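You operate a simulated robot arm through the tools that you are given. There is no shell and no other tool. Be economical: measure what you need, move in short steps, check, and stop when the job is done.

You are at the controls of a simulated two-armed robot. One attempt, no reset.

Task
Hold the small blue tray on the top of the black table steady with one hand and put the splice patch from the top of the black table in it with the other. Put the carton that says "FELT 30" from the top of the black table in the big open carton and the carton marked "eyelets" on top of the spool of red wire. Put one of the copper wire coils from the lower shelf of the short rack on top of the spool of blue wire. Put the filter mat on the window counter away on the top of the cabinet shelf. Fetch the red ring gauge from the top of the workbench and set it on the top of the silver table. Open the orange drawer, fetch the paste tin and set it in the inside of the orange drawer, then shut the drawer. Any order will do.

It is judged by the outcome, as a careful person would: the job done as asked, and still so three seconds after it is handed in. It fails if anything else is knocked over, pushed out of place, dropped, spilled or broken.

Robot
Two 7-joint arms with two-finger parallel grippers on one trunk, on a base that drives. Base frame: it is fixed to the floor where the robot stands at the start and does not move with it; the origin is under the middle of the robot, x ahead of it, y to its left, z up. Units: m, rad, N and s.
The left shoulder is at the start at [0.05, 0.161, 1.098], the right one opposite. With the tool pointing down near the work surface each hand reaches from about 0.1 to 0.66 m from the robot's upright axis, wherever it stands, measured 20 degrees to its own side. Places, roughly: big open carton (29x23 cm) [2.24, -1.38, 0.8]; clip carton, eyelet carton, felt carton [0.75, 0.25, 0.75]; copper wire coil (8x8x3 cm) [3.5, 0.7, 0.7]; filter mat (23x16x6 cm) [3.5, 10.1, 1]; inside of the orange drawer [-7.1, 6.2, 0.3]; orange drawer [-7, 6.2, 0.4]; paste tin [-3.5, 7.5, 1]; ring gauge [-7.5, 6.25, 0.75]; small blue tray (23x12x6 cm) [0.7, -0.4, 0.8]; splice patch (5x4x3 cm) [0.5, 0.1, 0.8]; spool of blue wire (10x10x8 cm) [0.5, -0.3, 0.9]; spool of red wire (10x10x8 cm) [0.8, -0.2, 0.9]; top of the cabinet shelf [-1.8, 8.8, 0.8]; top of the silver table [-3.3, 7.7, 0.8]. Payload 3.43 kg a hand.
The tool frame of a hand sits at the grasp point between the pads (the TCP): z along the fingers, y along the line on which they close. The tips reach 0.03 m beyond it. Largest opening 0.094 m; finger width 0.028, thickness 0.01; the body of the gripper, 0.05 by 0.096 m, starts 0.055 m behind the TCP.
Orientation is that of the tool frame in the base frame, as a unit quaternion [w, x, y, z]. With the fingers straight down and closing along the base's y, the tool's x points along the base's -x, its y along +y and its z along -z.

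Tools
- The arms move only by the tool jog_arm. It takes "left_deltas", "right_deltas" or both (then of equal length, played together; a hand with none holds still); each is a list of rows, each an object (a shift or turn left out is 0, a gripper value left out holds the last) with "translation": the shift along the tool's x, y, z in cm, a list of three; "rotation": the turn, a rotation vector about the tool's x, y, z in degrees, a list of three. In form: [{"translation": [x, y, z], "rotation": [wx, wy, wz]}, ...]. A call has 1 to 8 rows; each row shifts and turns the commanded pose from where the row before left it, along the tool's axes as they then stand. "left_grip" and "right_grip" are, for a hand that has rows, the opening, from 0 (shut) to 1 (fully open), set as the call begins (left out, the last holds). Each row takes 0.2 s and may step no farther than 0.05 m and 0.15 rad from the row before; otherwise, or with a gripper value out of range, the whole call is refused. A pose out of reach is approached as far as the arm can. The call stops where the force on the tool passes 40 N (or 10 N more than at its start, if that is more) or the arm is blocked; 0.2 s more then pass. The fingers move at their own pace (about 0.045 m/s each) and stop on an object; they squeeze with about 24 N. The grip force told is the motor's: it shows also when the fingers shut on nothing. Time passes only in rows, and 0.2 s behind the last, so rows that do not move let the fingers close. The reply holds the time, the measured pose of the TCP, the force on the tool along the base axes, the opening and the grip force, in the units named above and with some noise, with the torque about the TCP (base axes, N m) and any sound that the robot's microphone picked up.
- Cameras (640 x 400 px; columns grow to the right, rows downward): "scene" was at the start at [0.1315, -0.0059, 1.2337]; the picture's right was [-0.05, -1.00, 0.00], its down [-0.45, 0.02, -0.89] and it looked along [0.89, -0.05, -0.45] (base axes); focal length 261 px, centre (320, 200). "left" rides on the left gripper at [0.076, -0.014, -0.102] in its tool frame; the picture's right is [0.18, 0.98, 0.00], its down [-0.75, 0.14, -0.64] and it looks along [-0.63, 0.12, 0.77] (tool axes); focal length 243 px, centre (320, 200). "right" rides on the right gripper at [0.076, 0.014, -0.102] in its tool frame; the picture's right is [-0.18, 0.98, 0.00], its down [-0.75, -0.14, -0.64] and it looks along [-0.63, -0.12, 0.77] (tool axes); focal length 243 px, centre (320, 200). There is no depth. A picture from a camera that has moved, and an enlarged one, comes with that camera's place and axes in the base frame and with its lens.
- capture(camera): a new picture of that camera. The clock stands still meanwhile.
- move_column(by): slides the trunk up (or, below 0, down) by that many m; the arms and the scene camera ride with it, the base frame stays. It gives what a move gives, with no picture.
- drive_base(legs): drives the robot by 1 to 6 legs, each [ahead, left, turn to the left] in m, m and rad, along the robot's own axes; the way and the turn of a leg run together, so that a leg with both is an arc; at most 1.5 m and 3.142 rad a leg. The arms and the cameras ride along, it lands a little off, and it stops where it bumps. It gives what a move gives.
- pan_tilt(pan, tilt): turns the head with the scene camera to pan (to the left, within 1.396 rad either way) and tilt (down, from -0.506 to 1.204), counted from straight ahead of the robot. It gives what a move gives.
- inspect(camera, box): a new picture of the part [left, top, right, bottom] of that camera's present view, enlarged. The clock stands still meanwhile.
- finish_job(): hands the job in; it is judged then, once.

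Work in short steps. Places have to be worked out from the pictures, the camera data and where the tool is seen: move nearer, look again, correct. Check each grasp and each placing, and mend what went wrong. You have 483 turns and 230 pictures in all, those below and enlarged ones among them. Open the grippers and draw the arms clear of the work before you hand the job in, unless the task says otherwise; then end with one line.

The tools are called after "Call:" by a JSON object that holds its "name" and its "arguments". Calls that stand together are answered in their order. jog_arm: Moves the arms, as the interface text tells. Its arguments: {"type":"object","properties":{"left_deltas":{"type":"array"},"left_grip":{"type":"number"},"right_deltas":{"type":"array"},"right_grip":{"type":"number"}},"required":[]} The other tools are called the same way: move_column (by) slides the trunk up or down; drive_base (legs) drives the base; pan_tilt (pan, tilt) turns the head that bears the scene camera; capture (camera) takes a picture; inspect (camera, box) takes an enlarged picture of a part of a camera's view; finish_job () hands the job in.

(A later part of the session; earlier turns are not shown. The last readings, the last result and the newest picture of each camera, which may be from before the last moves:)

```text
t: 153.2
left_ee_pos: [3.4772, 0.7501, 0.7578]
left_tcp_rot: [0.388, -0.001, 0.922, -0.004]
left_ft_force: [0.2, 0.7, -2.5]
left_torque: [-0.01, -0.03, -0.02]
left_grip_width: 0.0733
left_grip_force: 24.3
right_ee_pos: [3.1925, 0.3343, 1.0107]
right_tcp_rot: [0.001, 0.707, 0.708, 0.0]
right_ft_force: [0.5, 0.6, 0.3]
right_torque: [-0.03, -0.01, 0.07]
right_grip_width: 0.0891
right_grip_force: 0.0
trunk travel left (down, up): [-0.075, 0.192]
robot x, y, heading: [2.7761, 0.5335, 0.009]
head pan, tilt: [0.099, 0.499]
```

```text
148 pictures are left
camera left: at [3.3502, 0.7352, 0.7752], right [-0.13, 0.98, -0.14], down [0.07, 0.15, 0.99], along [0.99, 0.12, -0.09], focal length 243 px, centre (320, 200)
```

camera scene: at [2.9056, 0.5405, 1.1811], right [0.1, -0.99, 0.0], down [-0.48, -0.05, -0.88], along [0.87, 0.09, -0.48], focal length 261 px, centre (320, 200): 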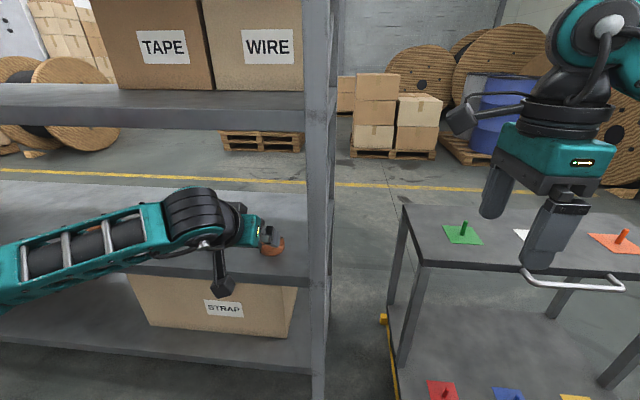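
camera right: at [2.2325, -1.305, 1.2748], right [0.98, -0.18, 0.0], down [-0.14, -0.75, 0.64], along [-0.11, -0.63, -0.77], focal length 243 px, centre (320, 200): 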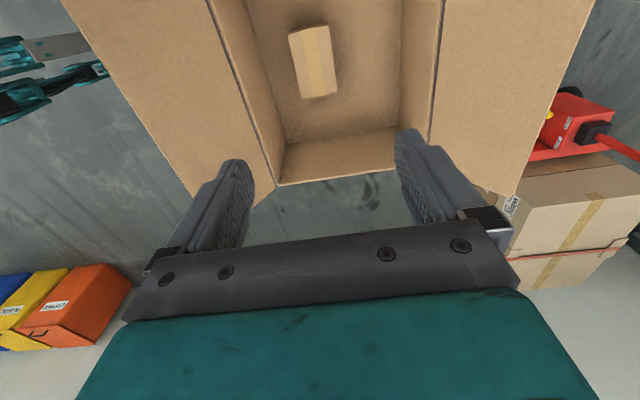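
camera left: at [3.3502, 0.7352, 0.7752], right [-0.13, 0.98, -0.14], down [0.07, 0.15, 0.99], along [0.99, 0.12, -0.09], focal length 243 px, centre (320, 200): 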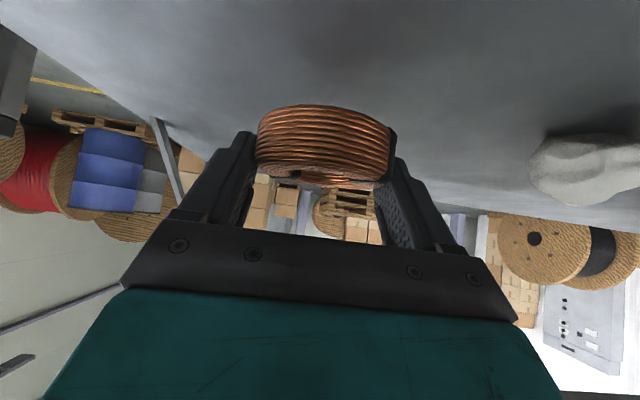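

The coil is lifted (≈2.5 N). I'll raise it a bit more, draw it straight out of the rack, then back the base off.

Call:
{"name": "jog_arm", "arguments": {"left_deltas": [{"translation": [-2.5, 0, -2.5]}, {"translation": [2.8, 0, -3.2]}, {"translation": [2.8, 0, -3.2]}, {"translation": [2.8, 0, -3.2]}, {"translation": [2.8, 0, -3.2]}, {"translation": [2.8, 0, -3.2]}]}}

Call:
{"name": "drive_base", "arguments": {"legs": [[-0.4, -0.1, 0]]}}

Call:
{"name": "capture", "arguments": {"camera": "left"}}

Call:
{"name": "capture", "arguments": {"camera": "scene"}}

```text
t: 154.6
left_ee_pos: [3.2646, 0.7528, 0.8076]
left_tcp_rot: [0.39, -0.002, 0.921, -0.002]
left_ft_force: [1.1, 0.4, -2.2]
left_torque: [-0.03, 0.0, 0.0]
left_grip_width: 0.0731
left_grip_force: 24.4
right_ee_pos: [3.1909, 0.3368, 1.0107]
right_tcp_rot: [0.0, 0.707, 0.707, 0.0]
right_ft_force: [0.5, 0.5, 0.1]
right_torque: [0.0, 0.01, 0.0]
right_grip_width: 0.0894
right_grip_force: 0.1
trunk travel left (down, up): [-0.075, 0.192]
robot x, y, heading: [2.7745, 0.5289, -0.001]
head pan, tilt: [0.099, 0.499]
```

```text
t: 157.1
left_ee_pos: [2.868, 0.651, 0.8064]
left_tcp_rot: [0.388, -0.003, 0.922, -0.002]
left_ft_force: [0.0, -0.5, -2.0]
left_torque: [0.01, 0.03, 0.02]
left_grip_width: 0.0729
left_grip_force: 23.8
right_ee_pos: [2.7954, 0.2342, 1.0114]
right_tcp_rot: [0.0, 0.706, 0.708, 0.001]
right_ft_force: [0.6, 0.5, -0.1]
right_torque: [0.02, 0.02, 0.0]
right_grip_width: 0.0894
right_grip_force: 0.0
trunk travel left (down, up): [-0.075, 0.192]
robot x, y, heading: [2.3749, 0.4319, 0.0]
head pan, tilt: [0.099, 0.499]
```

```text
147 pictures are left
camera left: at [2.7411, 0.6358, 0.8241], right [-0.13, 0.98, -0.14], down [0.07, 0.15, 0.99], along [0.99, 0.12, -0.08], focal length 243 px, centre (320, 200)
```

left: 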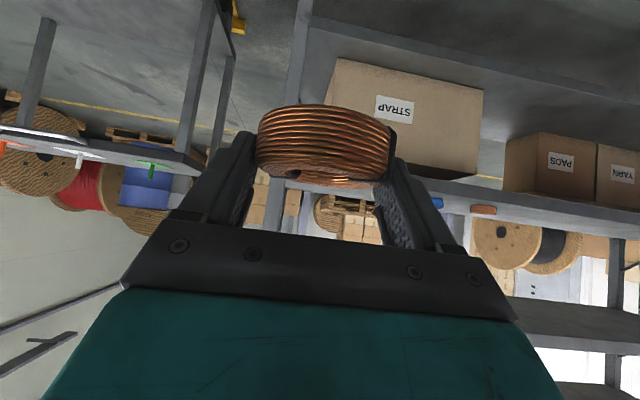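

```text
146 pictures are left
camera scene: at [2.5074, 0.4398, 1.1811], right [0.1, -0.99, 0.0], down [-0.48, -0.05, -0.88], along [0.87, 0.09, -0.48], focal length 261 px, centre (320, 200)
```

scene: 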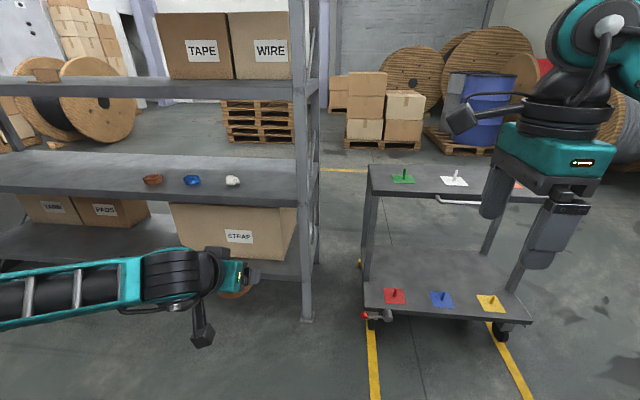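

The coil is secure and level. I'll raise the trunk and drive back around: between the tables, around the right end, to the front of the black table.

Call:
{"name": "move_column", "arguments": {"by": 0.19}}

Call:
{"name": "drive_base", "arguments": {"legs": [[-0.955, -0.3, 0], [0, -1.5, 0], [-1.46, 0, 0]]}}

Call:
{"name": "pan_tilt", "arguments": {"pan": 0.4, "tilt": 0.6}}

Call:
{"name": "capture", "arguments": {"camera": "scene"}}

```text
t: 159.2
left_ee_pos: [2.8683, 0.6522, 0.9953]
left_tcp_rot: [0.389, -0.002, 0.921, -0.002]
left_ft_force: [-0.2, 0.4, -2.3]
left_torque: [0.01, 0.02, 0.0]
left_grip_width: 0.0731
left_grip_force: 24.2
right_ee_pos: [2.7932, 0.2354, 1.2018]
right_tcp_rot: [0.0, 0.706, 0.708, 0.0]
right_ft_force: [-0.3, -0.2, -0.4]
right_torque: [-0.01, 0.0, 0.0]
right_grip_width: 0.0892
right_grip_force: 0.0
trunk travel left (down, up): [-0.265, 0.002]
robot x, y, heading: [2.3786, 0.4336, 0.0]
head pan, tilt: [0.099, 0.499]
```

```text
t: 178.2
left_ee_pos: [0.4683, -1.1558, 0.9978]
left_tcp_rot: [0.389, -0.001, 0.921, -0.003]
left_ft_force: [-0.1, 0.1, -2.0]
left_torque: [0.0, 0.0, 0.03]
left_grip_width: 0.0726
left_grip_force: 24.1
right_ee_pos: [0.3915, -1.5708, 1.2016]
right_tcp_rot: [-0.001, 0.708, 0.706, 0.0]
right_ft_force: [0.2, 0.1, -0.6]
right_torque: [0.03, -0.01, 0.01]
right_grip_width: 0.0893
right_grip_force: 0.0
trunk travel left (down, up): [-0.265, 0.002]
robot x, y, heading: [-0.0251, -1.3713, -0.006]
head pan, tilt: [0.099, 0.499]
```

```text
t: 179.0
left_ee_pos: [0.4682, -1.1561, 0.9964]
left_tcp_rot: [0.389, 0.001, 0.921, -0.004]
left_ft_force: [0.3, 0.9, -2.1]
left_torque: [-0.01, 0.06, 0.01]
left_grip_width: 0.0729
left_grip_force: 24.0
right_ee_pos: [0.3918, -1.5711, 1.2002]
right_tcp_rot: [0.0, 0.708, 0.706, 0.0]
right_ft_force: [-0.2, 0.3, 0.0]
right_torque: [0.03, -0.02, -0.01]
right_grip_width: 0.0895
right_grip_force: 0.1
trunk travel left (down, up): [-0.265, 0.002]
robot x, y, heading: [-0.0249, -1.3728, -0.009]
head pan, tilt: [0.4, 0.6]
```

```text
145 pictures are left
camera scene: at [0.0976, -1.3394, 1.362], right [0.39, -0.92, 0.0], down [-0.52, -0.22, -0.83], along [0.76, 0.32, -0.56], focal length 261 px, centre (320, 200)
```

scene: 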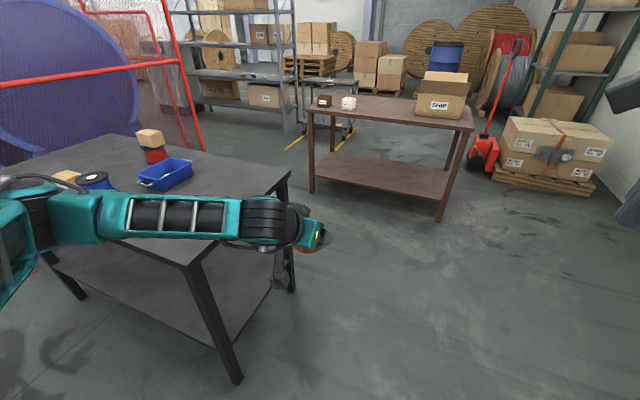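

I'll slide left to bring the coil opposite the blue spool.

Call:
{"name": "drive_base", "arguments": {"legs": [[-0.02, 0.92, 0.006]]}}

Call:
{"name": "pan_tilt", "arguments": {"pan": 0.1, "tilt": 0.75}}

Call:
{"name": "capture", "arguments": {"camera": "scene"}}

Call:
{"name": "capture", "arguments": {"camera": "left"}}

```text
t: 183.8
left_ee_pos: [0.449, -0.2377, 0.9976]
left_tcp_rot: [0.389, -0.001, 0.921, -0.004]
left_ft_force: [-0.2, 0.3, -2.3]
left_torque: [0.01, 0.03, -0.03]
left_grip_width: 0.0729
left_grip_force: 24.2
right_ee_pos: [0.3743, -0.6546, 1.2017]
right_tcp_rot: [0.0, 0.707, 0.708, 0.0]
right_ft_force: [0.8, 0.2, -0.9]
right_torque: [0.0, -0.01, -0.01]
right_grip_width: 0.0893
right_grip_force: 0.0
trunk travel left (down, up): [-0.265, 0.002]
robot x, y, heading: [-0.044, -0.4549, -0.002]
head pan, tilt: [0.4, 0.6]
```

```text
t: 184.6
left_ee_pos: [0.4493, -0.2374, 0.997]
left_tcp_rot: [0.388, -0.002, 0.922, -0.002]
left_ft_force: [-0.4, -0.1, -3.3]
left_torque: [-0.03, 0.02, -0.01]
left_grip_width: 0.0723
left_grip_force: 24.0
right_ee_pos: [0.374, -0.6549, 1.2002]
right_tcp_rot: [0.0, 0.707, 0.707, 0.0]
right_ft_force: [-0.2, -0.6, -0.4]
right_torque: [-0.04, 0.0, -0.02]
right_grip_width: 0.0893
right_grip_force: 0.2
trunk travel left (down, up): [-0.265, 0.002]
robot x, y, heading: [-0.045, -0.4576, 0.003]
head pan, tilt: [0.099, 0.75]
```

```text
144 pictures are left
camera scene: at [0.0796, -0.4493, 1.3491], right [0.1, -0.99, 0.0], down [-0.68, -0.07, -0.73], along [0.73, 0.07, -0.68], focal length 261 px, centre (320, 200)
```

scene: 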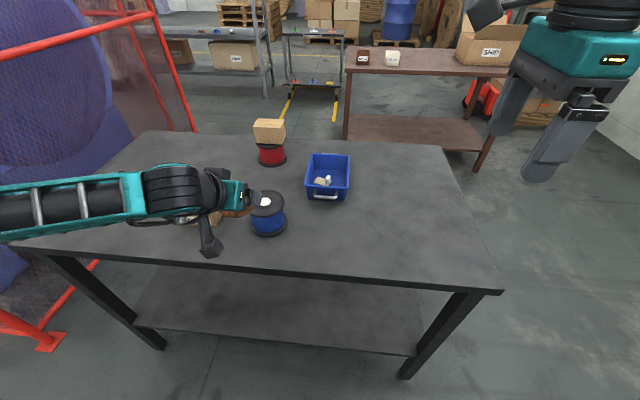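

```text
143 pictures are left
camera left: at [0.3215, -0.2528, 1.0139], right [-0.13, 0.98, -0.14], down [0.07, 0.15, 0.99], along [0.99, 0.12, -0.08], focal length 243 px, centre (320, 200)
```

left: 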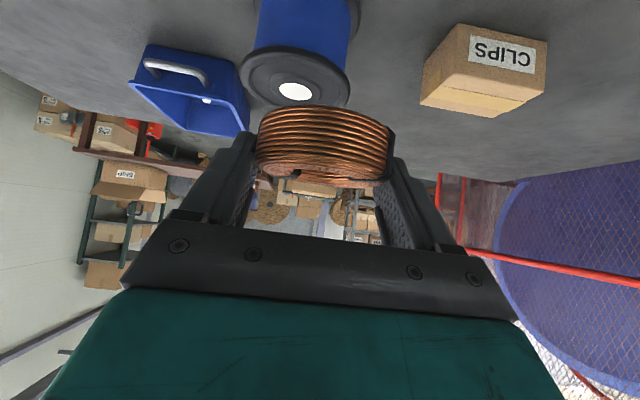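

The blue spool's centre is at (.538, −.266), top z≈.90. I'll bring the coil over it, leaving about 1 cm of clearance.

Call:
{"name": "jog_arm", "arguments": {"left_deltas": [{"translation": [-1.9, -0.9, 2.0]}, {"translation": [-1.9, -0.9, 2.0]}, {"translation": [-1.3, -0.9, 1.5]}, {"translation": [1.3, 0, 1.3]}, {"translation": [1.1, 0, 1.1]}]}}

Call:
{"name": "capture", "arguments": {"camera": "left"}}

Call:
{"name": "inspect", "arguments": {"camera": "scene", "box": [200, 160, 340, 250]}}

```text
t: 185.8
left_ee_pos: [0.526, -0.2649, 0.9603]
left_tcp_rot: [0.388, -0.002, 0.922, -0.002]
left_ft_force: [-0.4, 0.8, -1.7]
left_torque: [-0.03, 0.01, 0.04]
left_grip_width: 0.0726
left_grip_force: 23.9
right_ee_pos: [0.3737, -0.6563, 1.2015]
right_tcp_rot: [0.0, 0.708, 0.707, 0.0]
right_ft_force: [0.8, -0.4, -0.4]
right_torque: [0.0, 0.04, -0.01]
right_grip_width: 0.0893
right_grip_force: 0.1
trunk travel left (down, up): [-0.265, 0.002]
robot x, y, heading: [-0.0418, -0.455, 0.002]
head pan, tilt: [0.099, 0.75]
```

```text
142 pictures are left
camera left: at [0.398, -0.2797, 0.9775], right [-0.13, 0.98, -0.14], down [0.07, 0.15, 0.99], along [0.99, 0.12, -0.08], focal length 243 px, centre (320, 200)
```

left: 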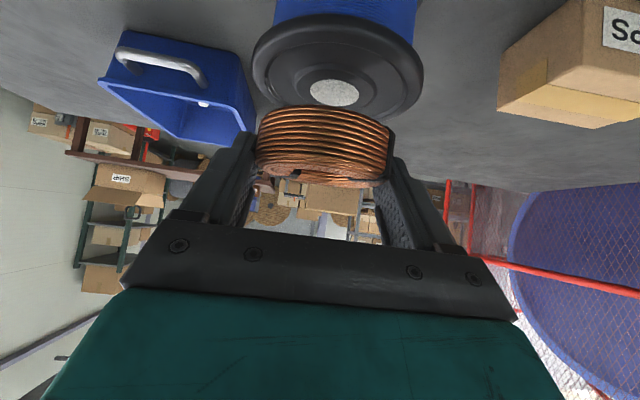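

```text
4.44 times, centred on (270, 205) of scene
camera zoom: at [0.0798, -0.4495, 1.3491], right [0.1, -0.99, 0.0], down [-0.68, -0.07, -0.73], along [0.73, 0.07, -0.68], focal length 1160 px, centre (542, 178)
```

zoom: 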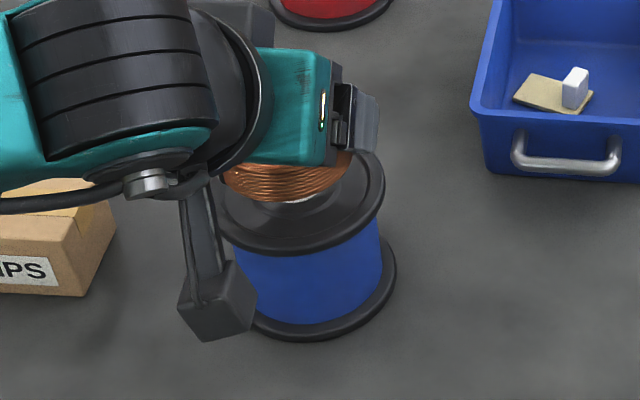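

The coil is nearly centred. I'll shift +3 mm in y and lower slowly until contact.

Call:
{"name": "jog_arm", "arguments": {"left_deltas": [{"translation": [0.9, 0.35, 0.5]}, {"translation": [0.5, 0, 0.5]}, {"translation": [0.35, 0, 0.35]}]}}

Call:
{"name": "inspect", "arguments": {"camera": "scene", "box": [200, 160, 340, 250]}}

```text
t: 186.6
left_ee_pos: [0.5216, -0.2611, 0.9389]
left_tcp_rot: [0.389, -0.001, 0.921, -0.003]
left_ft_force: [0.3, 0.6, -2.4]
left_torque: [-0.01, -0.04, -0.03]
left_grip_width: 0.0724
left_grip_force: 23.8
right_ee_pos: [0.3735, -0.6544, 1.1997]
right_tcp_rot: [0.0, 0.707, 0.707, 0.0]
right_ft_force: [0.3, 0.2, 0.2]
right_torque: [-0.03, -0.03, 0.0]
right_grip_width: 0.0895
right_grip_force: 0.0
trunk travel left (down, up): [-0.265, 0.002]
robot x, y, heading: [-0.0415, -0.4544, -0.002]
head pan, tilt: [0.099, 0.75]
```

```text
4.44 times, centred on (270, 205) of scene
camera zoom: at [0.0797, -0.4494, 1.3491], right [0.1, -0.99, 0.0], down [-0.68, -0.07, -0.73], along [0.73, 0.07, -0.68], focal length 1160 px, centre (542, 178)
```

zoom: 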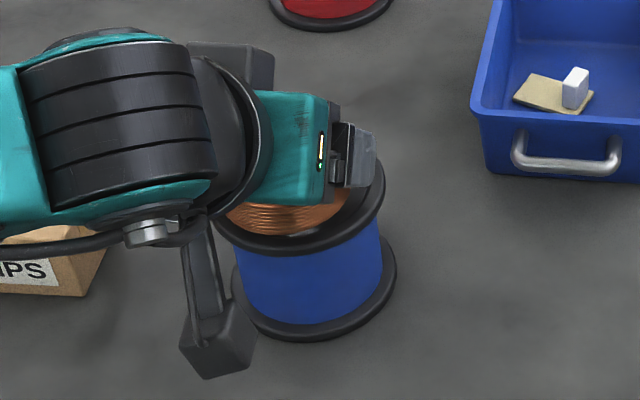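

Call:
{"name": "jog_arm", "arguments": {"left_deltas": [{"translation": [0.2, 0, 0.25]}, {"translation": [0.2, 0, 0.25]}]}}

```text
t: 187.2
left_ee_pos: [0.522, -0.2611, 0.9334]
left_tcp_rot: [0.388, -0.001, 0.922, -0.003]
left_ft_force: [0.2, 0.4, -2.7]
left_torque: [-0.01, -0.02, -0.01]
left_grip_width: 0.0723
left_grip_force: 24.0
right_ee_pos: [0.3739, -0.6547, 1.2003]
right_tcp_rot: [0.0, 0.708, 0.707, 0.0]
right_ft_force: [0.0, 0.2, -0.1]
right_torque: [-0.02, 0.01, 0.02]
right_grip_width: 0.0894
right_grip_force: 0.0
trunk travel left (down, up): [-0.265, 0.002]
robot x, y, heading: [-0.0467, -0.4557, 0.004]
head pan, tilt: [0.099, 0.75]
```

Call:
{"name": "jog_arm", "arguments": {"left_deltas": [{"translation": [0.12, 0, 0.18]}, {"translation": [0.12, 0, 0.18]}]}}

```text
t: 187.8
left_ee_pos: [0.5235, -0.2612, 0.9311]
left_tcp_rot: [0.392, -0.002, 0.92, -0.002]
left_ft_force: [-3.0, 0.2, 9.3]
left_torque: [0.23, -0.31, 0.06]
left_grip_width: 0.0725
left_grip_force: 23.2
right_ee_pos: [0.3732, -0.6536, 1.2007]
right_tcp_rot: [0.001, 0.707, 0.707, 0.001]
right_ft_force: [0.0, 0.4, 0.6]
right_torque: [-0.01, 0.0, -0.01]
right_grip_width: 0.0891
right_grip_force: 0.1
trunk travel left (down, up): [-0.265, 0.002]
robot x, y, heading: [-0.0431, -0.457, 0.001]
head pan, tilt: [0.099, 0.75]
```

Contact with the spool top. I'll open and withdraw back along the tool axis.

Call:
{"name": "jog_arm", "arguments": {"left_deltas": [{}, {}], "left_grip": 1}}

Call:
{"name": "jog_arm", "arguments": {"left_deltas": [{"translation": [-0.5, 0, -0.5]}, {"translation": [0, 0, -3]}, {"translation": [0, 0, -4]}, {"translation": [0, 0, -4]}]}}

Call:
{"name": "inspect", "arguments": {"camera": "scene", "box": [200, 160, 340, 250]}}

Call:
{"name": "capture", "arguments": {"camera": "left"}}

```text
t: 188.4
left_ee_pos: [0.5241, -0.263, 0.931]
left_tcp_rot: [0.39, -0.001, 0.921, -0.003]
left_ft_force: [0.2, -6.0, 10.5]
left_torque: [0.36, -0.14, -0.14]
left_grip_width: 0.0912
left_grip_force: 0.1
right_ee_pos: [0.3721, -0.6551, 1.2009]
right_tcp_rot: [0.0, 0.707, 0.707, 0.002]
right_ft_force: [0.3, 0.4, 0.1]
right_torque: [0.03, 0.0, 0.02]
right_grip_width: 0.0895
right_grip_force: 0.1
trunk travel left (down, up): [-0.265, 0.002]
robot x, y, heading: [-0.0423, -0.4539, -0.001]
head pan, tilt: [0.099, 0.75]
```

```text
t: 189.4
left_ee_pos: [0.4438, -0.2613, 1.0117]
left_tcp_rot: [0.388, -0.002, 0.922, -0.002]
left_ft_force: [-0.2, 1.2, 0.5]
left_torque: [-0.02, -0.01, 0.02]
left_grip_width: 0.094
left_grip_force: 0.1
right_ee_pos: [0.373, -0.6542, 1.2008]
right_tcp_rot: [0.001, 0.707, 0.707, 0.001]
right_ft_force: [0.1, 0.2, 0.6]
right_torque: [0.03, 0.01, -0.02]
right_grip_width: 0.0894
right_grip_force: 0.1
trunk travel left (down, up): [-0.265, 0.002]
robot x, y, heading: [-0.0411, -0.4568, -0.0]
head pan, tilt: [0.099, 0.75]
```

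```text
4.44 times, centred on (270, 205) of scene
camera zoom: at [0.0789, -0.4496, 1.3492], right [0.1, -0.99, 0.0], down [-0.68, -0.07, -0.73], along [0.73, 0.07, -0.68], focal length 1160 px, centre (542, 178)
```

zoom: 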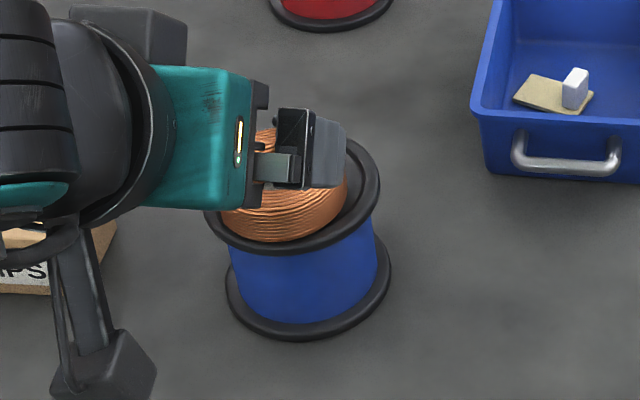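

```text
138 pictures are left
camera left: at [0.3162, -0.2758, 1.0298], right [-0.13, 0.98, -0.14], down [0.07, 0.15, 0.99], along [0.99, 0.12, -0.08], focal length 243 px, centre (320, 200)
```

left: 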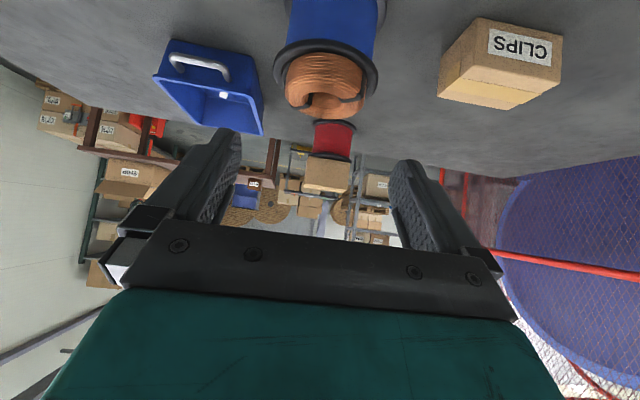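

The coil sits squarely on the blue spool. I'll tuck both arms, back away, and look left for the route north.

Call:
{"name": "jog_arm", "arguments": {"left_deltas": [{"translation": [0, 0, -4]}, {"translation": [0, 0, -3], "rotation": [0, 7.5, 0]}, {"translation": [0, 0, -2], "rotation": [0, 7.5, 0]}, {"rotation": [0, 7.5, 0]}, {"rotation": [0, 7.5, 0]}, {"rotation": [0, 7.5, 0]}, {"rotation": [0, 7.5, 0]}], "right_deltas": [{"rotation": [0, 0, -8]}, {"rotation": [0, 0, -8]}, {"rotation": [0, 0, -8]}, {"rotation": [0, 0, -8]}, {"rotation": [0, 0, -8]}, {"rotation": [0, 0, -8]}, {"rotation": [0, 0, -8]}]}}

Call:
{"name": "jog_arm", "arguments": {"right_deltas": [{"rotation": [0, 0, -8]}, {"rotation": [0, 0, -8]}, {"rotation": [0, 0, -8]}, {"rotation": [0, 0, -8]}, {"translation": [3, 0, 0]}, {"translation": [4, 0, 0]}]}}

Call:
{"name": "drive_base", "arguments": {"legs": [[-0.5, 0, 0], [0, 0, 1.5708]]}}

Call:
{"name": "pan_tilt", "arguments": {"pan": 0, "tilt": 0.15}}

Call:
{"name": "capture", "arguments": {"camera": "scene"}}

```text
t: 191.0
left_ee_pos: [0.3825, -0.261, 1.0776]
left_tcp_rot: [0.005, 0.0, 1.0, -0.003]
left_ft_force: [0.6, -0.3, -0.1]
left_torque: [0.03, 0.0, 0.03]
left_grip_width: 0.0941
left_grip_force: 0.1
right_ee_pos: [0.3735, -0.6548, 1.201]
right_tcp_rot: [0.0, 0.291, 0.957, 0.0]
right_ft_force: [0.1, 0.5, -0.9]
right_torque: [-0.05, 0.01, 0.02]
right_grip_width: 0.0895
right_grip_force: 0.0
trunk travel left (down, up): [-0.265, 0.002]
robot x, y, heading: [-0.0447, -0.4574, 0.002]
head pan, tilt: [0.099, 0.75]
```

```text
t: 192.4
left_ee_pos: [0.382, -0.2604, 1.077]
left_tcp_rot: [0.008, -0.002, 1.0, -0.004]
left_ft_force: [-1.2, 0.8, 0.1]
left_torque: [0.02, 0.01, 0.0]
left_grip_width: 0.0941
left_grip_force: 0.1
right_ee_pos: [0.304, -0.6523, 1.2006]
right_tcp_rot: [0.0, 0.017, 1.0, 0.0]
right_ft_force: [-0.3, 0.1, -0.1]
right_torque: [0.01, -0.01, -0.01]
right_grip_width: 0.0895
right_grip_force: 0.1
trunk travel left (down, up): [-0.265, 0.002]
robot x, y, heading: [-0.0423, -0.463, -0.002]
head pan, tilt: [0.099, 0.75]
```

```text
t: 199.2
left_ee_pos: [-0.7409, -0.0324, 1.0779]
left_tcp_rot: [-0.007, 0.711, -0.703, -0.002]
left_ft_force: [-0.6, 0.4, 1.0]
left_torque: [0.0, 0.0, 0.01]
left_grip_width: 0.094
left_grip_force: 0.0
right_ee_pos: [-0.3483, -0.1061, 1.201]
right_tcp_rot: [0.0, -0.698, 0.716, 0.0]
right_ft_force: [-0.4, -0.2, -0.2]
right_torque: [-0.01, -0.01, 0.01]
right_grip_width: 0.0893
right_grip_force: 0.0
trunk travel left (down, up): [-0.265, 0.002]
robot x, y, heading: [-0.5414, -0.4551, 1.579]
head pan, tilt: [0.099, 0.75]
```

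```text
t: 200.2
left_ee_pos: [-0.7393, -0.0336, 1.0768]
left_tcp_rot: [-0.007, 0.711, -0.703, -0.001]
left_ft_force: [-0.2, -0.1, 0.8]
left_torque: [-0.01, 0.0, -0.01]
left_grip_width: 0.0941
left_grip_force: 0.0
right_ee_pos: [-0.3485, -0.106, 1.2005]
right_tcp_rot: [-0.001, -0.699, 0.715, 0.001]
right_ft_force: [0.6, -0.4, 0.2]
right_torque: [0.02, 0.01, 0.0]
right_grip_width: 0.0892
right_grip_force: 0.1
trunk travel left (down, up): [-0.265, 0.002]
robot x, y, heading: [-0.5381, -0.4527, 1.581]
head pan, tilt: [0.0, 0.15]
```

```text
137 pictures are left
camera scene: at [-0.5415, -0.3247, 1.4034], right [1.0, 0.01, 0.0], down [0.0, -0.15, -0.99], along [-0.01, 0.99, -0.15], focal length 261 px, centre (320, 200)
```

scene: 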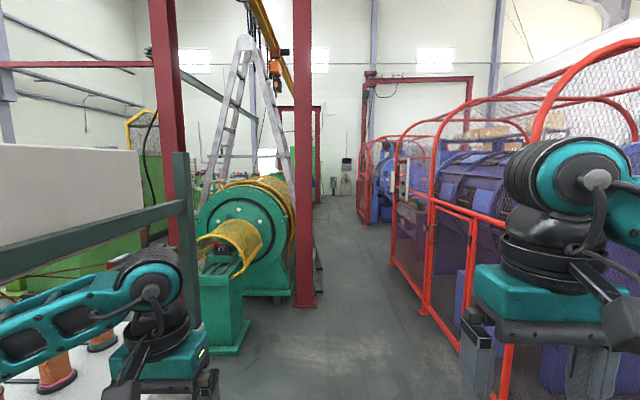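

A corridor runs north between the green machine (x≈−.7) and the cage (x≈.45). I'll centre on x≈−.13 and drive up it.

Call:
{"name": "drive_base", "arguments": {"legs": [[0, -0.41, -0.01], [1.5, 0, 0], [0.9, 0, 0]]}}

Call:
{"name": "capture", "arguments": {"camera": "scene"}}

```text
t: 214.1
left_ee_pos: [-0.354, 2.3673, 1.0771]
left_tcp_rot: [-0.007, 0.713, -0.701, -0.003]
left_ft_force: [0.4, 0.2, 0.0]
left_torque: [0.02, 0.02, 0.0]
left_grip_width: 0.094
left_grip_force: 0.1
right_ee_pos: [0.0379, 2.2942, 1.2001]
right_tcp_rot: [0.0, -0.7, 0.714, 0.0]
right_ft_force: [0.0, 0.1, 0.1]
right_torque: [-0.07, 0.0, -0.02]
right_grip_width: 0.089
right_grip_force: 0.1
trunk travel left (down, up): [-0.265, 0.002]
robot x, y, heading: [-0.1523, 1.9444, 1.581]
head pan, tilt: [0.0, 0.15]
```

```text
136 pictures are left
camera scene: at [-0.1541, 2.0765, 1.4034], right [1.0, 0.01, 0.0], down [0.0, -0.15, -0.99], along [-0.01, 0.99, -0.15], focal length 261 px, centre (320, 200)
```

scene: 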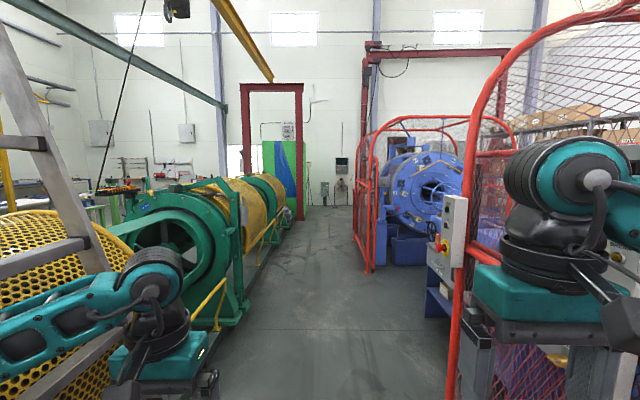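

Call:
{"name": "drive_base", "arguments": {"legs": [[1.5, 0, -0.005], [1.5, 0, 0], [1.2, 0, 0]]}}

Call:
{"name": "pan_tilt", "arguments": {"pan": -0.6, "tilt": 0.2}}

Call:
{"name": "capture", "arguments": {"camera": "scene"}}

```text
t: 234.3
left_ee_pos: [-0.4054, 6.5662, 1.0778]
left_tcp_rot: [-0.007, 0.711, -0.703, -0.002]
left_ft_force: [0.4, 0.2, 1.2]
left_torque: [0.01, -0.05, 0.0]
left_grip_width: 0.0943
left_grip_force: 0.0
right_ee_pos: [-0.0141, 6.4937, 1.2]
right_tcp_rot: [0.0, -0.698, 0.716, 0.0]
right_ft_force: [-0.8, 0.4, -0.5]
right_torque: [0.01, 0.02, 0.0]
right_grip_width: 0.0894
right_grip_force: 0.0
trunk travel left (down, up): [-0.265, 0.002]
robot x, y, heading: [-0.2058, 6.1468, 1.579]
head pan, tilt: [0.0, 0.15]
```

```text
t: 235.3
left_ee_pos: [-0.4052, 6.5664, 1.0772]
left_tcp_rot: [-0.007, 0.711, -0.703, -0.001]
left_ft_force: [-0.8, -0.6, 0.6]
left_torque: [-0.03, 0.0, -0.03]
left_grip_width: 0.0939
left_grip_force: 0.0
right_ee_pos: [-0.0138, 6.4928, 1.1997]
right_tcp_rot: [0.0, -0.699, 0.715, 0.0]
right_ft_force: [-0.2, 0.2, 0.1]
right_torque: [0.01, -0.01, 0.04]
right_grip_width: 0.0892
right_grip_force: 0.1
trunk travel left (down, up): [-0.265, 0.002]
robot x, y, heading: [-0.2032, 6.1466, 1.585]
head pan, tilt: [-0.6, 0.201]
```

```text
135 pictures are left
camera scene: at [-0.1537, 6.2595, 1.3988], right [0.83, -0.55, 0.0], down [-0.11, -0.17, -0.98], along [0.54, 0.82, -0.2], focal length 261 px, centre (320, 200)
```

scene: 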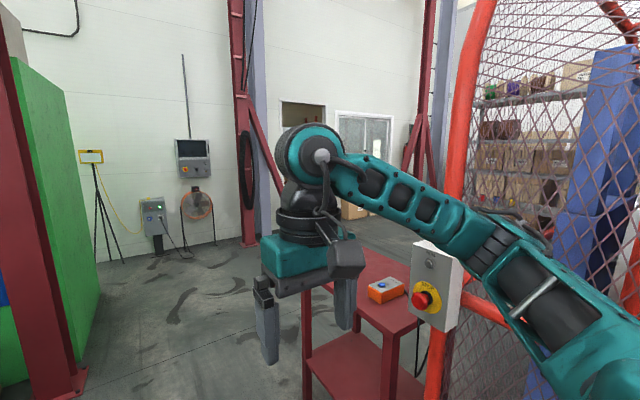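

Call:
{"name": "drive_base", "arguments": {"legs": [[1.4, 0, 0], [0.9, 0, 0]]}}

Call:
{"name": "pan_tilt", "arguments": {"pan": -1.1, "tilt": 0.25}}

Call:
{"name": "capture", "arguments": {"camera": "scene"}}

Call:
{"name": "pan_tilt", "arguments": {"pan": 0.9, "tilt": 0.25}}

Call:
{"name": "capture", "arguments": {"camera": "scene"}}

```text
t: 244.2
left_ee_pos: [-0.4219, 8.2205, 1.0715]
left_tcp_rot: [0.017, 0.731, -0.682, -0.003]
left_ft_force: [-0.1, -0.4, 0.3]
left_torque: [0.01, -0.04, 0.0]
left_grip_width: 0.0941
left_grip_force: 0.0
right_ee_pos: [-0.0136, 8.1717, 1.2105]
right_tcp_rot: [-0.003, 0.712, -0.702, -0.02]
right_ft_force: [0.9, 0.6, 0.7]
right_torque: [-0.01, 0.03, -0.01]
right_grip_width: 0.0892
right_grip_force: 0.0
trunk travel left (down, up): [-0.265, 0.002]
robot x, y, heading: [-0.2105, 7.8447, 1.623]
head pan, tilt: [-0.6, 0.201]
stopped in leg 2: the robot was blocked; the commanded pose is now the measured one
```

```text
t: 245.2
left_ee_pos: [-0.4222, 8.2202, 1.0717]
left_tcp_rot: [0.016, 0.731, -0.682, -0.005]
left_ft_force: [-0.3, -0.2, -0.1]
left_torque: [0.01, 0.01, 0.02]
left_grip_width: 0.0942
left_grip_force: 0.1
right_ee_pos: [-0.0129, 8.1695, 1.2082]
right_tcp_rot: [-0.007, 0.711, -0.702, -0.022]
right_ft_force: [0.6, 0.1, 0.6]
right_torque: [0.01, -0.04, 0.01]
right_grip_width: 0.0895
right_grip_force: 0.1
trunk travel left (down, up): [-0.265, 0.002]
robot x, y, heading: [-0.2142, 7.8469, 1.621]
head pan, tilt: [-1.1, 0.25]
```

```text
134 pictures are left
camera scene: at [-0.1091, 7.8908, 1.3946], right [0.49, -0.87, -0.04], down [-0.24, -0.09, -0.97], along [0.84, 0.49, -0.25], focal length 261 px, centre (320, 200)
```

scene: 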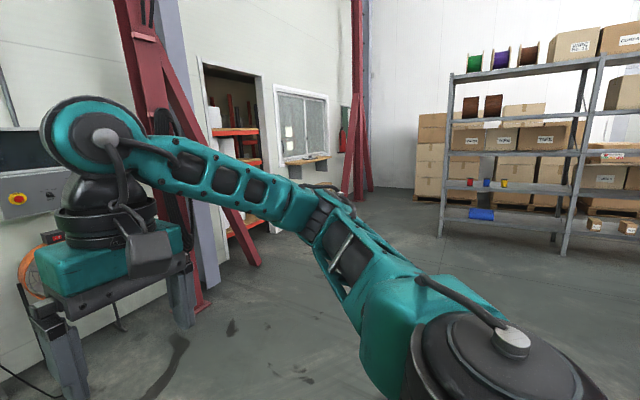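

```text
t: 247.1
left_ee_pos: [-0.4224, 8.2205, 1.0703]
left_tcp_rot: [0.015, 0.73, -0.684, -0.004]
left_ft_force: [0.8, 0.9, 0.2]
left_torque: [-0.01, -0.01, 0.04]
left_grip_width: 0.0937
left_grip_force: 0.0
right_ee_pos: [-0.013, 8.1692, 1.2086]
right_tcp_rot: [-0.006, 0.711, -0.703, -0.022]
right_ft_force: [-0.4, 0.2, 0.4]
right_torque: [-0.03, 0.03, 0.02]
right_grip_width: 0.0891
right_grip_force: 0.0
trunk travel left (down, up): [-0.265, 0.002]
robot x, y, heading: [-0.2131, 7.8507, 1.612]
head pan, tilt: [0.901, 0.25]
```

```text
133 pictures are left
camera scene: at [-0.266, 7.8993, 1.3984], right [0.59, 0.81, 0.02], down [0.18, -0.11, -0.98], along [-0.79, 0.58, -0.21], focal length 261 px, centre (320, 200)
```

scene: 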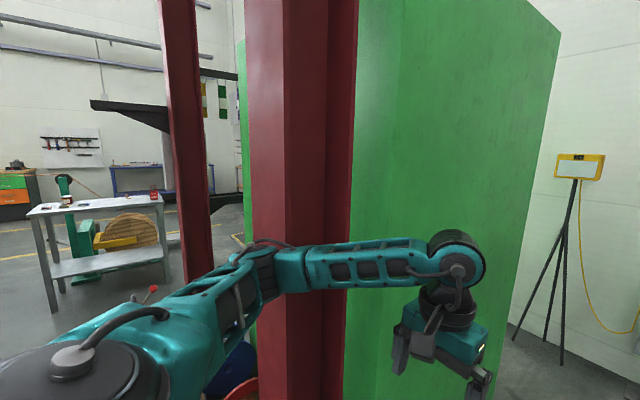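

I bumped the red column on the left, leaving a slight tilt. I'll back off and move right to free the robot.

Call:
{"name": "drive_base", "arguments": {"legs": [[-0.1, -0.08, 0], [0, -0.12, -0.04]]}}

Call:
{"name": "pan_tilt", "arguments": {"pan": -0.4, "tilt": 0.5}}

Call:
{"name": "capture", "arguments": {"camera": "scene"}}

```text
t: 249.2
left_ee_pos: [-0.2139, 8.1654, 1.051]
left_tcp_rot: [0.022, 0.712, -0.701, 0.017]
left_ft_force: [0.3, -0.5, 0.7]
left_torque: [-0.01, -0.01, 0.03]
left_grip_width: 0.094
left_grip_force: 0.1
right_ee_pos: [0.1859, 8.1006, 1.2018]
right_tcp_rot: [0.0, -0.695, 0.719, 0.001]
right_ft_force: [0.1, -0.1, 0.9]
right_torque: [-0.01, 0.07, 0.03]
right_grip_width: 0.0894
right_grip_force: 0.2
trunk travel left (down, up): [-0.265, 0.002]
robot x, y, heading: [-0.0112, 7.7548, 1.567]
head pan, tilt: [0.901, 0.25]
```

```text
t: 250.7
left_ee_pos: [-0.2158, 8.1646, 1.0515]
left_tcp_rot: [0.022, 0.713, -0.701, 0.017]
left_ft_force: [-0.4, -0.8, 0.3]
left_torque: [0.0, -0.03, 0.02]
left_grip_width: 0.0942
left_grip_force: 0.1
right_ee_pos: [0.1851, 8.1001, 1.1996]
right_tcp_rot: [0.0, -0.694, 0.72, 0.001]
right_ft_force: [-0.1, -0.6, 0.3]
right_torque: [-0.03, -0.02, 0.0]
right_grip_width: 0.0892
right_grip_force: 0.0
trunk travel left (down, up): [-0.265, 0.002]
robot x, y, heading: [-0.0124, 7.751, 1.572]
head pan, tilt: [-0.4, 0.499]
```

```text
132 pictures are left
camera scene: at [0.0244, 7.8756, 1.3711], right [0.92, -0.39, 0.0], down [-0.19, -0.44, -0.88], along [0.34, 0.81, -0.48], focal length 261 px, centre (320, 200)
```

scene: 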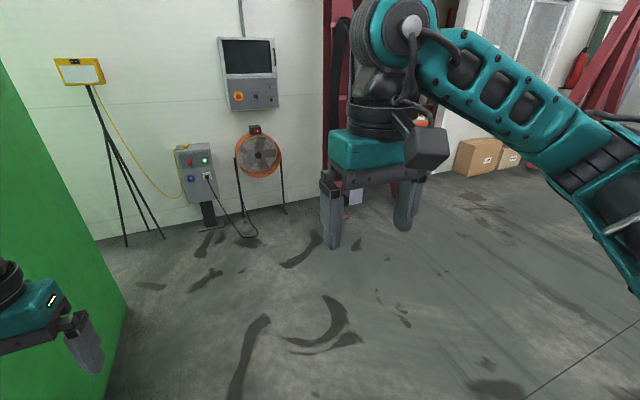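

Free now. The window counter is near (3.4, 10.1). I'll drive ahead to y≈8.7, then right.

Call:
{"name": "drive_base", "arguments": {"legs": [[0.9, -0.1, 0], [0, -1.5, 0], [0, -1.5, 0]]}}

Call:
{"name": "pan_tilt", "arguments": {"pan": 0, "tilt": 0.35}}

Call:
{"name": "capture", "arguments": {"camera": "scene"}}

```text
t: 269.6
left_ee_pos: [2.897, 9.0719, 1.0512]
left_tcp_rot: [0.022, 0.712, -0.701, 0.018]
left_ft_force: [-1.4, -0.3, -0.1]
left_torque: [-0.02, 0.0, 0.03]
left_grip_width: 0.0939
left_grip_force: 0.1
right_ee_pos: [3.2995, 9.008, 1.2005]
right_tcp_rot: [0.0, -0.695, 0.719, 0.002]
right_ft_force: [-1.0, -0.5, 0.3]
right_torque: [-0.02, 0.03, 0.02]
right_grip_width: 0.0892
right_grip_force: 0.2
trunk travel left (down, up): [-0.265, 0.002]
robot x, y, heading: [3.1046, 8.6583, 1.57]
head pan, tilt: [-0.4, 0.499]
```

```text
t: 270.4
left_ee_pos: [2.8968, 9.0726, 1.0516]
left_tcp_rot: [0.022, 0.713, -0.701, 0.017]
left_ft_force: [0.5, -0.6, 0.1]
left_torque: [0.02, -0.04, 0.0]
left_grip_width: 0.094
left_grip_force: 0.0
right_ee_pos: [3.2973, 9.0083, 1.2004]
right_tcp_rot: [-0.001, -0.695, 0.719, 0.002]
right_ft_force: [1.1, -0.3, -0.2]
right_torque: [-0.02, 0.0, -0.02]
right_grip_width: 0.0895
right_grip_force: 0.1
trunk travel left (down, up): [-0.265, 0.002]
robot x, y, heading: [3.1044, 8.6604, 1.566]
head pan, tilt: [0.0, 0.351]
```

```text
131 pictures are left
camera scene: at [3.103, 8.7924, 1.3847], right [1.0, 0.0, 0.0], down [0.0, -0.34, -0.94], along [0.0, 0.94, -0.34], focal length 261 px, centre (320, 200)
```

scene: 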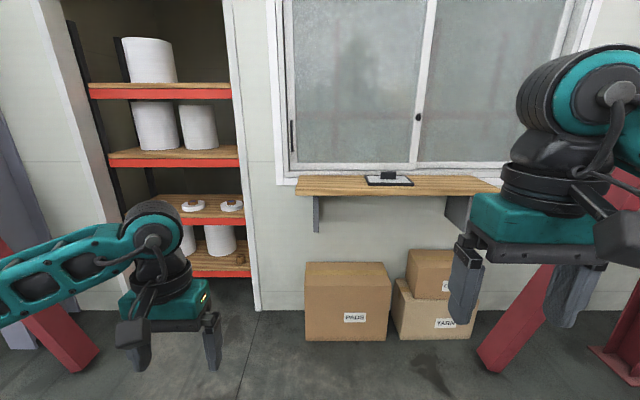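

Call:
{"name": "inspect", "arguments": {"camera": "scene", "box": [280, 150, 520, 290]}}

```text
2.67 times, centred on (400, 220) of scene
camera zoom: at [3.103, 8.7924, 1.3847], right [1.0, 0.0, 0.0], down [0.0, -0.34, -0.94], along [0.0, 0.94, -0.34], focal length 696 px, centre (107, 147)
```

zoom: 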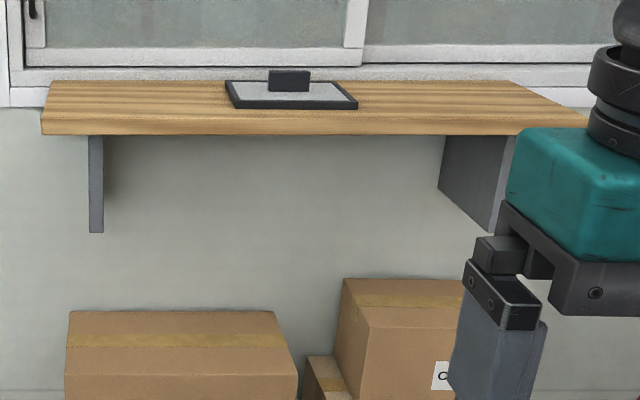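

The mat is centred near (3.455, 10.11) with a central block handle on it, and the counter is at z≈1.01. I'll pull closer and look with the right-hand camera.

Call:
{"name": "drive_base", "arguments": {"legs": [[0.78, -0.15, 0]]}}

Call:
{"name": "capture", "arguments": {"camera": "right"}}

Call:
{"name": "pan_tilt", "arguments": {"pan": -0.2, "tilt": 0.6}}

Call:
{"name": "capture", "arguments": {"camera": "scene"}}

```text
t: 274.7
left_ee_pos: [3.0524, 9.841, 1.0514]
left_tcp_rot: [0.024, 0.711, -0.703, 0.018]
left_ft_force: [-0.2, 0.6, 0.0]
left_torque: [0.0, -0.01, -0.02]
left_grip_width: 0.0942
left_grip_force: 0.0
right_ee_pos: [3.4532, 9.7755, 1.2006]
right_tcp_rot: [0.001, -0.694, 0.72, 0.001]
right_ft_force: [0.1, 0.3, 0.0]
right_torque: [-0.04, 0.0, -0.01]
right_grip_width: 0.0893
right_grip_force: 0.1
trunk travel left (down, up): [-0.265, 0.002]
robot x, y, heading: [3.2597, 9.4285, 1.567]
head pan, tilt: [0.0, 0.351]
```

```text
129 pictures are left
camera right: at [3.435, 9.6995, 1.3021], right [-0.97, 0.22, 0.0], down [0.17, 0.75, 0.64], along [0.14, 0.63, -0.77], focal length 243 px, centre (320, 200)
```

right: 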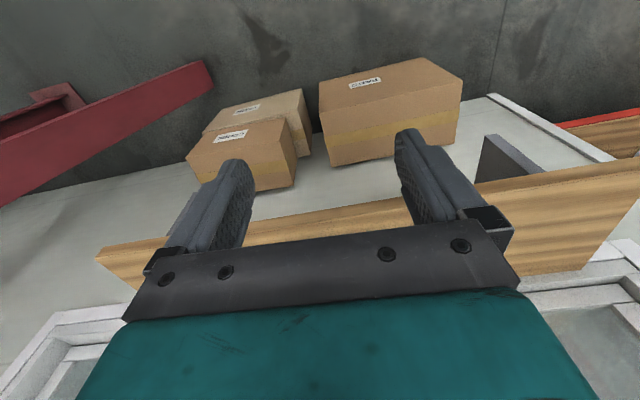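

```text
t: 275.4
left_ee_pos: [3.0525, 9.8405, 1.051]
left_tcp_rot: [0.021, 0.711, -0.703, 0.018]
left_ft_force: [-0.5, 0.1, 0.2]
left_torque: [0.0, 0.01, 0.04]
left_grip_width: 0.094
left_grip_force: 0.1
right_ee_pos: [3.4523, 9.7752, 1.201]
right_tcp_rot: [0.001, -0.693, 0.721, 0.001]
right_ft_force: [-0.2, -0.2, -0.5]
right_torque: [-0.01, 0.0, 0.02]
right_grip_width: 0.0893
right_grip_force: 0.1
trunk travel left (down, up): [-0.265, 0.002]
robot x, y, heading: [3.2561, 9.4264, 1.565]
head pan, tilt: [-0.201, 0.6]
```

```text
128 pictures are left
camera scene: at [3.2737, 9.553, 1.3621], right [0.98, -0.2, 0.0], down [-0.12, -0.55, -0.83], along [0.17, 0.81, -0.56], focal length 261 px, centre (320, 200)
```

scene: 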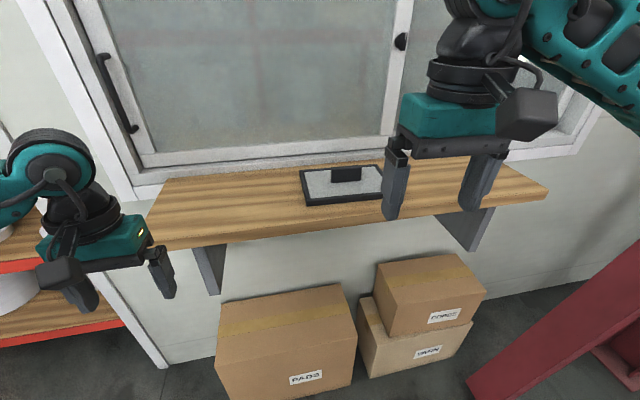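

Call:
{"name": "inspect", "arguments": {"camera": "scene", "box": [270, 140, 430, 240]}}

Call:
{"name": "jog_arm", "arguments": {"left_deltas": [{"translation": [0, 0, -4]}, {"translation": [4, 0, -4]}, {"translation": [4, 0, -2]}, {"translation": [4, 0, 0]}]}}

```text
4.00 times, centred on (350, 190) of scene
camera zoom: at [3.2737, 9.553, 1.3621], right [0.98, -0.2, 0.0], down [-0.12, -0.55, -0.83], along [0.17, 0.81, -0.56], focal length 1044 px, centre (200, 240)
```

zoom: 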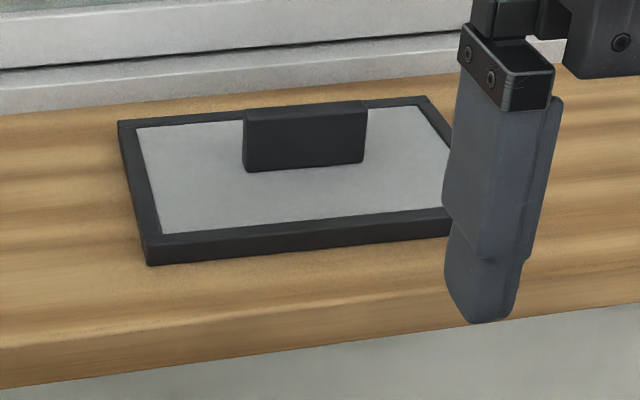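

```text
refused: row 2 steps farther than a row can; nothing moved
```

The handle is a thin block, 8 cm in x and about 1.3 cm in y, centred at about (3.456, 10.107). I'll turn the right hand 90° to close along y, and raise the left clear of the counter.

Call:
{"name": "jog_arm", "arguments": {"left_deltas": [{"translation": [0, 0, -4]}, {"translation": [3, 0, -3]}, {"translation": [4, 0, -2]}, {"translation": [4, 0, 0]}, {}, {}, {}, {}], "right_deltas": [{"rotation": [0, 0, 8.4]}, {"rotation": [0, 0, 8.4]}, {"rotation": [0, 0, 8.4]}, {"rotation": [0, 0, 8.4]}, {"rotation": [0, 0, 8.4]}, {"rotation": [0, 0, 8.4]}, {"rotation": [0, 0, 8.4]}, {"rotation": [0, 0, 8.4]}]}}

Call:
{"name": "jog_arm", "arguments": {"right_deltas": [{"rotation": [0, 0, 8.4]}, {"rotation": [0, 0, 8.4]}, {"rotation": [0, 0, 4]}], "right_grip": 0.6}}

Call:
{"name": "drive_base", "arguments": {"legs": [[0.11, 0, 0]]}}

Call:
{"name": "capture", "arguments": {"camera": "right"}}

```text
t: 277.2
left_ee_pos: [3.0536, 9.7365, 1.1468]
left_tcp_rot: [0.023, 0.711, -0.702, 0.018]
left_ft_force: [0.2, -0.2, 0.5]
left_torque: [0.0, 0.01, -0.01]
left_grip_width: 0.0937
left_grip_force: 0.1
right_ee_pos: [3.4543, 9.7748, 1.202]
right_tcp_rot: [0.0, -0.177, 0.984, 0.001]
right_ft_force: [0.3, -0.4, -0.5]
right_torque: [0.0, 0.02, 0.02]
right_grip_width: 0.0895
right_grip_force: 0.0
trunk travel left (down, up): [-0.265, 0.002]
robot x, y, heading: [3.2543, 9.4236, 1.566]
head pan, tilt: [-0.201, 0.6]
```

```text
t: 278.0
left_ee_pos: [3.054, 9.7361, 1.1467]
left_tcp_rot: [0.022, 0.711, -0.703, 0.017]
left_ft_force: [0.2, -0.9, 0.3]
left_torque: [-0.01, -0.02, 0.02]
left_grip_width: 0.0939
left_grip_force: 0.1
right_ee_pos: [3.454, 9.7738, 1.2013]
right_tcp_rot: [-0.001, 0.003, 1.0, 0.001]
right_ft_force: [-0.1, -0.1, 0.6]
right_torque: [0.02, 0.02, -0.02]
right_grip_width: 0.0565
right_grip_force: 0.1
trunk travel left (down, up): [-0.265, 0.002]
robot x, y, heading: [3.2549, 9.4281, 1.561]
head pan, tilt: [-0.201, 0.6]
```

```text
t: 279.2
left_ee_pos: [3.053, 9.8465, 1.1468]
left_tcp_rot: [0.023, 0.711, -0.703, 0.017]
left_ft_force: [-0.6, -0.2, 0.2]
left_torque: [-0.03, 0.02, -0.03]
left_grip_width: 0.0941
left_grip_force: 0.0
right_ee_pos: [3.4526, 9.8854, 1.2006]
right_tcp_rot: [-0.001, 0.002, 1.0, 0.001]
right_ft_force: [-0.4, 0.8, -0.2]
right_torque: [-0.05, 0.0, 0.01]
right_grip_width: 0.0565
right_grip_force: 0.0
trunk travel left (down, up): [-0.265, 0.002]
robot x, y, heading: [3.259, 9.5374, 1.567]
head pan, tilt: [-0.201, 0.6]
```

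```text
126 pictures are left
camera right: at [3.376, 9.8998, 1.302], right [0.19, 0.98, 0.0], down [0.75, -0.14, 0.64], along [0.63, -0.12, -0.77], focal length 243 px, centre (320, 200)
```

right: 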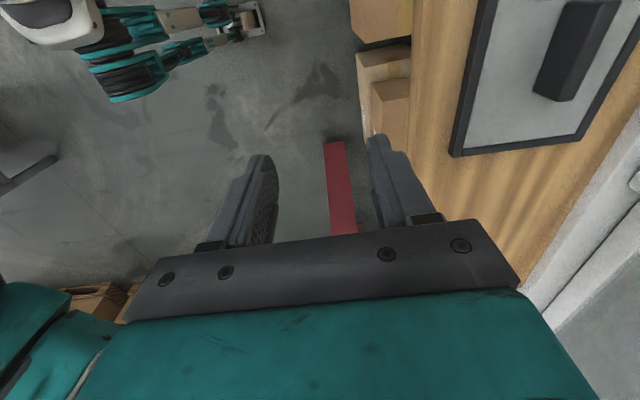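

Call:
{"name": "jog_arm", "arguments": {"right_deltas": [{"translation": [0, 4.4, 0]}, {"translation": [0, 4.4, 0]}, {"translation": [0, 4.4, 1]}, {"translation": [0, 4.4, 2]}, {"translation": [0, 4.4, 2]}]}}

Call:
{"name": "capture", "arguments": {"camera": "right"}}

Call:
{"name": "capture", "arguments": {"camera": "scene"}}

```text
t: 280.4
left_ee_pos: [3.0531, 9.8465, 1.1457]
left_tcp_rot: [0.022, 0.711, -0.703, 0.018]
left_ft_force: [-0.3, -0.3, 0.3]
left_torque: [0.03, -0.02, -0.01]
left_grip_width: 0.0939
left_grip_force: 0.1
right_ee_pos: [3.4519, 10.1037, 1.1521]
right_tcp_rot: [0.0, 0.001, 1.0, 0.001]
right_ft_force: [0.9, 0.8, -0.1]
right_torque: [0.01, -0.05, -0.01]
right_grip_width: 0.0565
right_grip_force: 0.1
trunk travel left (down, up): [-0.265, 0.002]
robot x, y, heading: [3.2584, 9.5324, 1.569]
head pan, tilt: [-0.201, 0.6]
```

```text
125 pictures are left
camera right: at [3.3755, 10.1187, 1.2536], right [0.19, 0.98, 0.0], down [0.75, -0.14, 0.64], along [0.63, -0.12, -0.77], focal length 243 px, centre (320, 200)
```

right: 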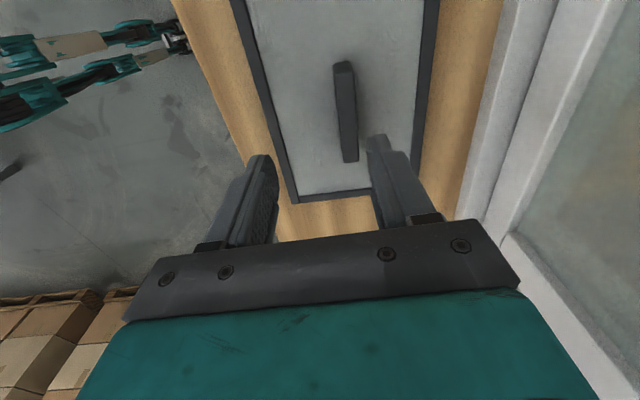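

```text
124 pictures are left
camera scene: at [3.2736, 9.6634, 1.3619], right [0.98, -0.2, 0.0], down [-0.11, -0.55, -0.82], along [0.17, 0.81, -0.57], focal length 261 px, centre (320, 200)
```

scene: 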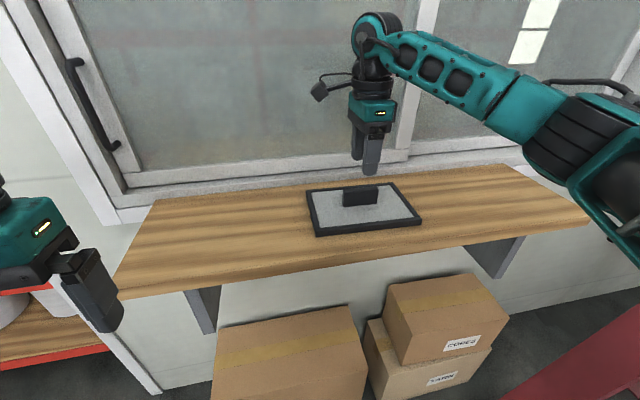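

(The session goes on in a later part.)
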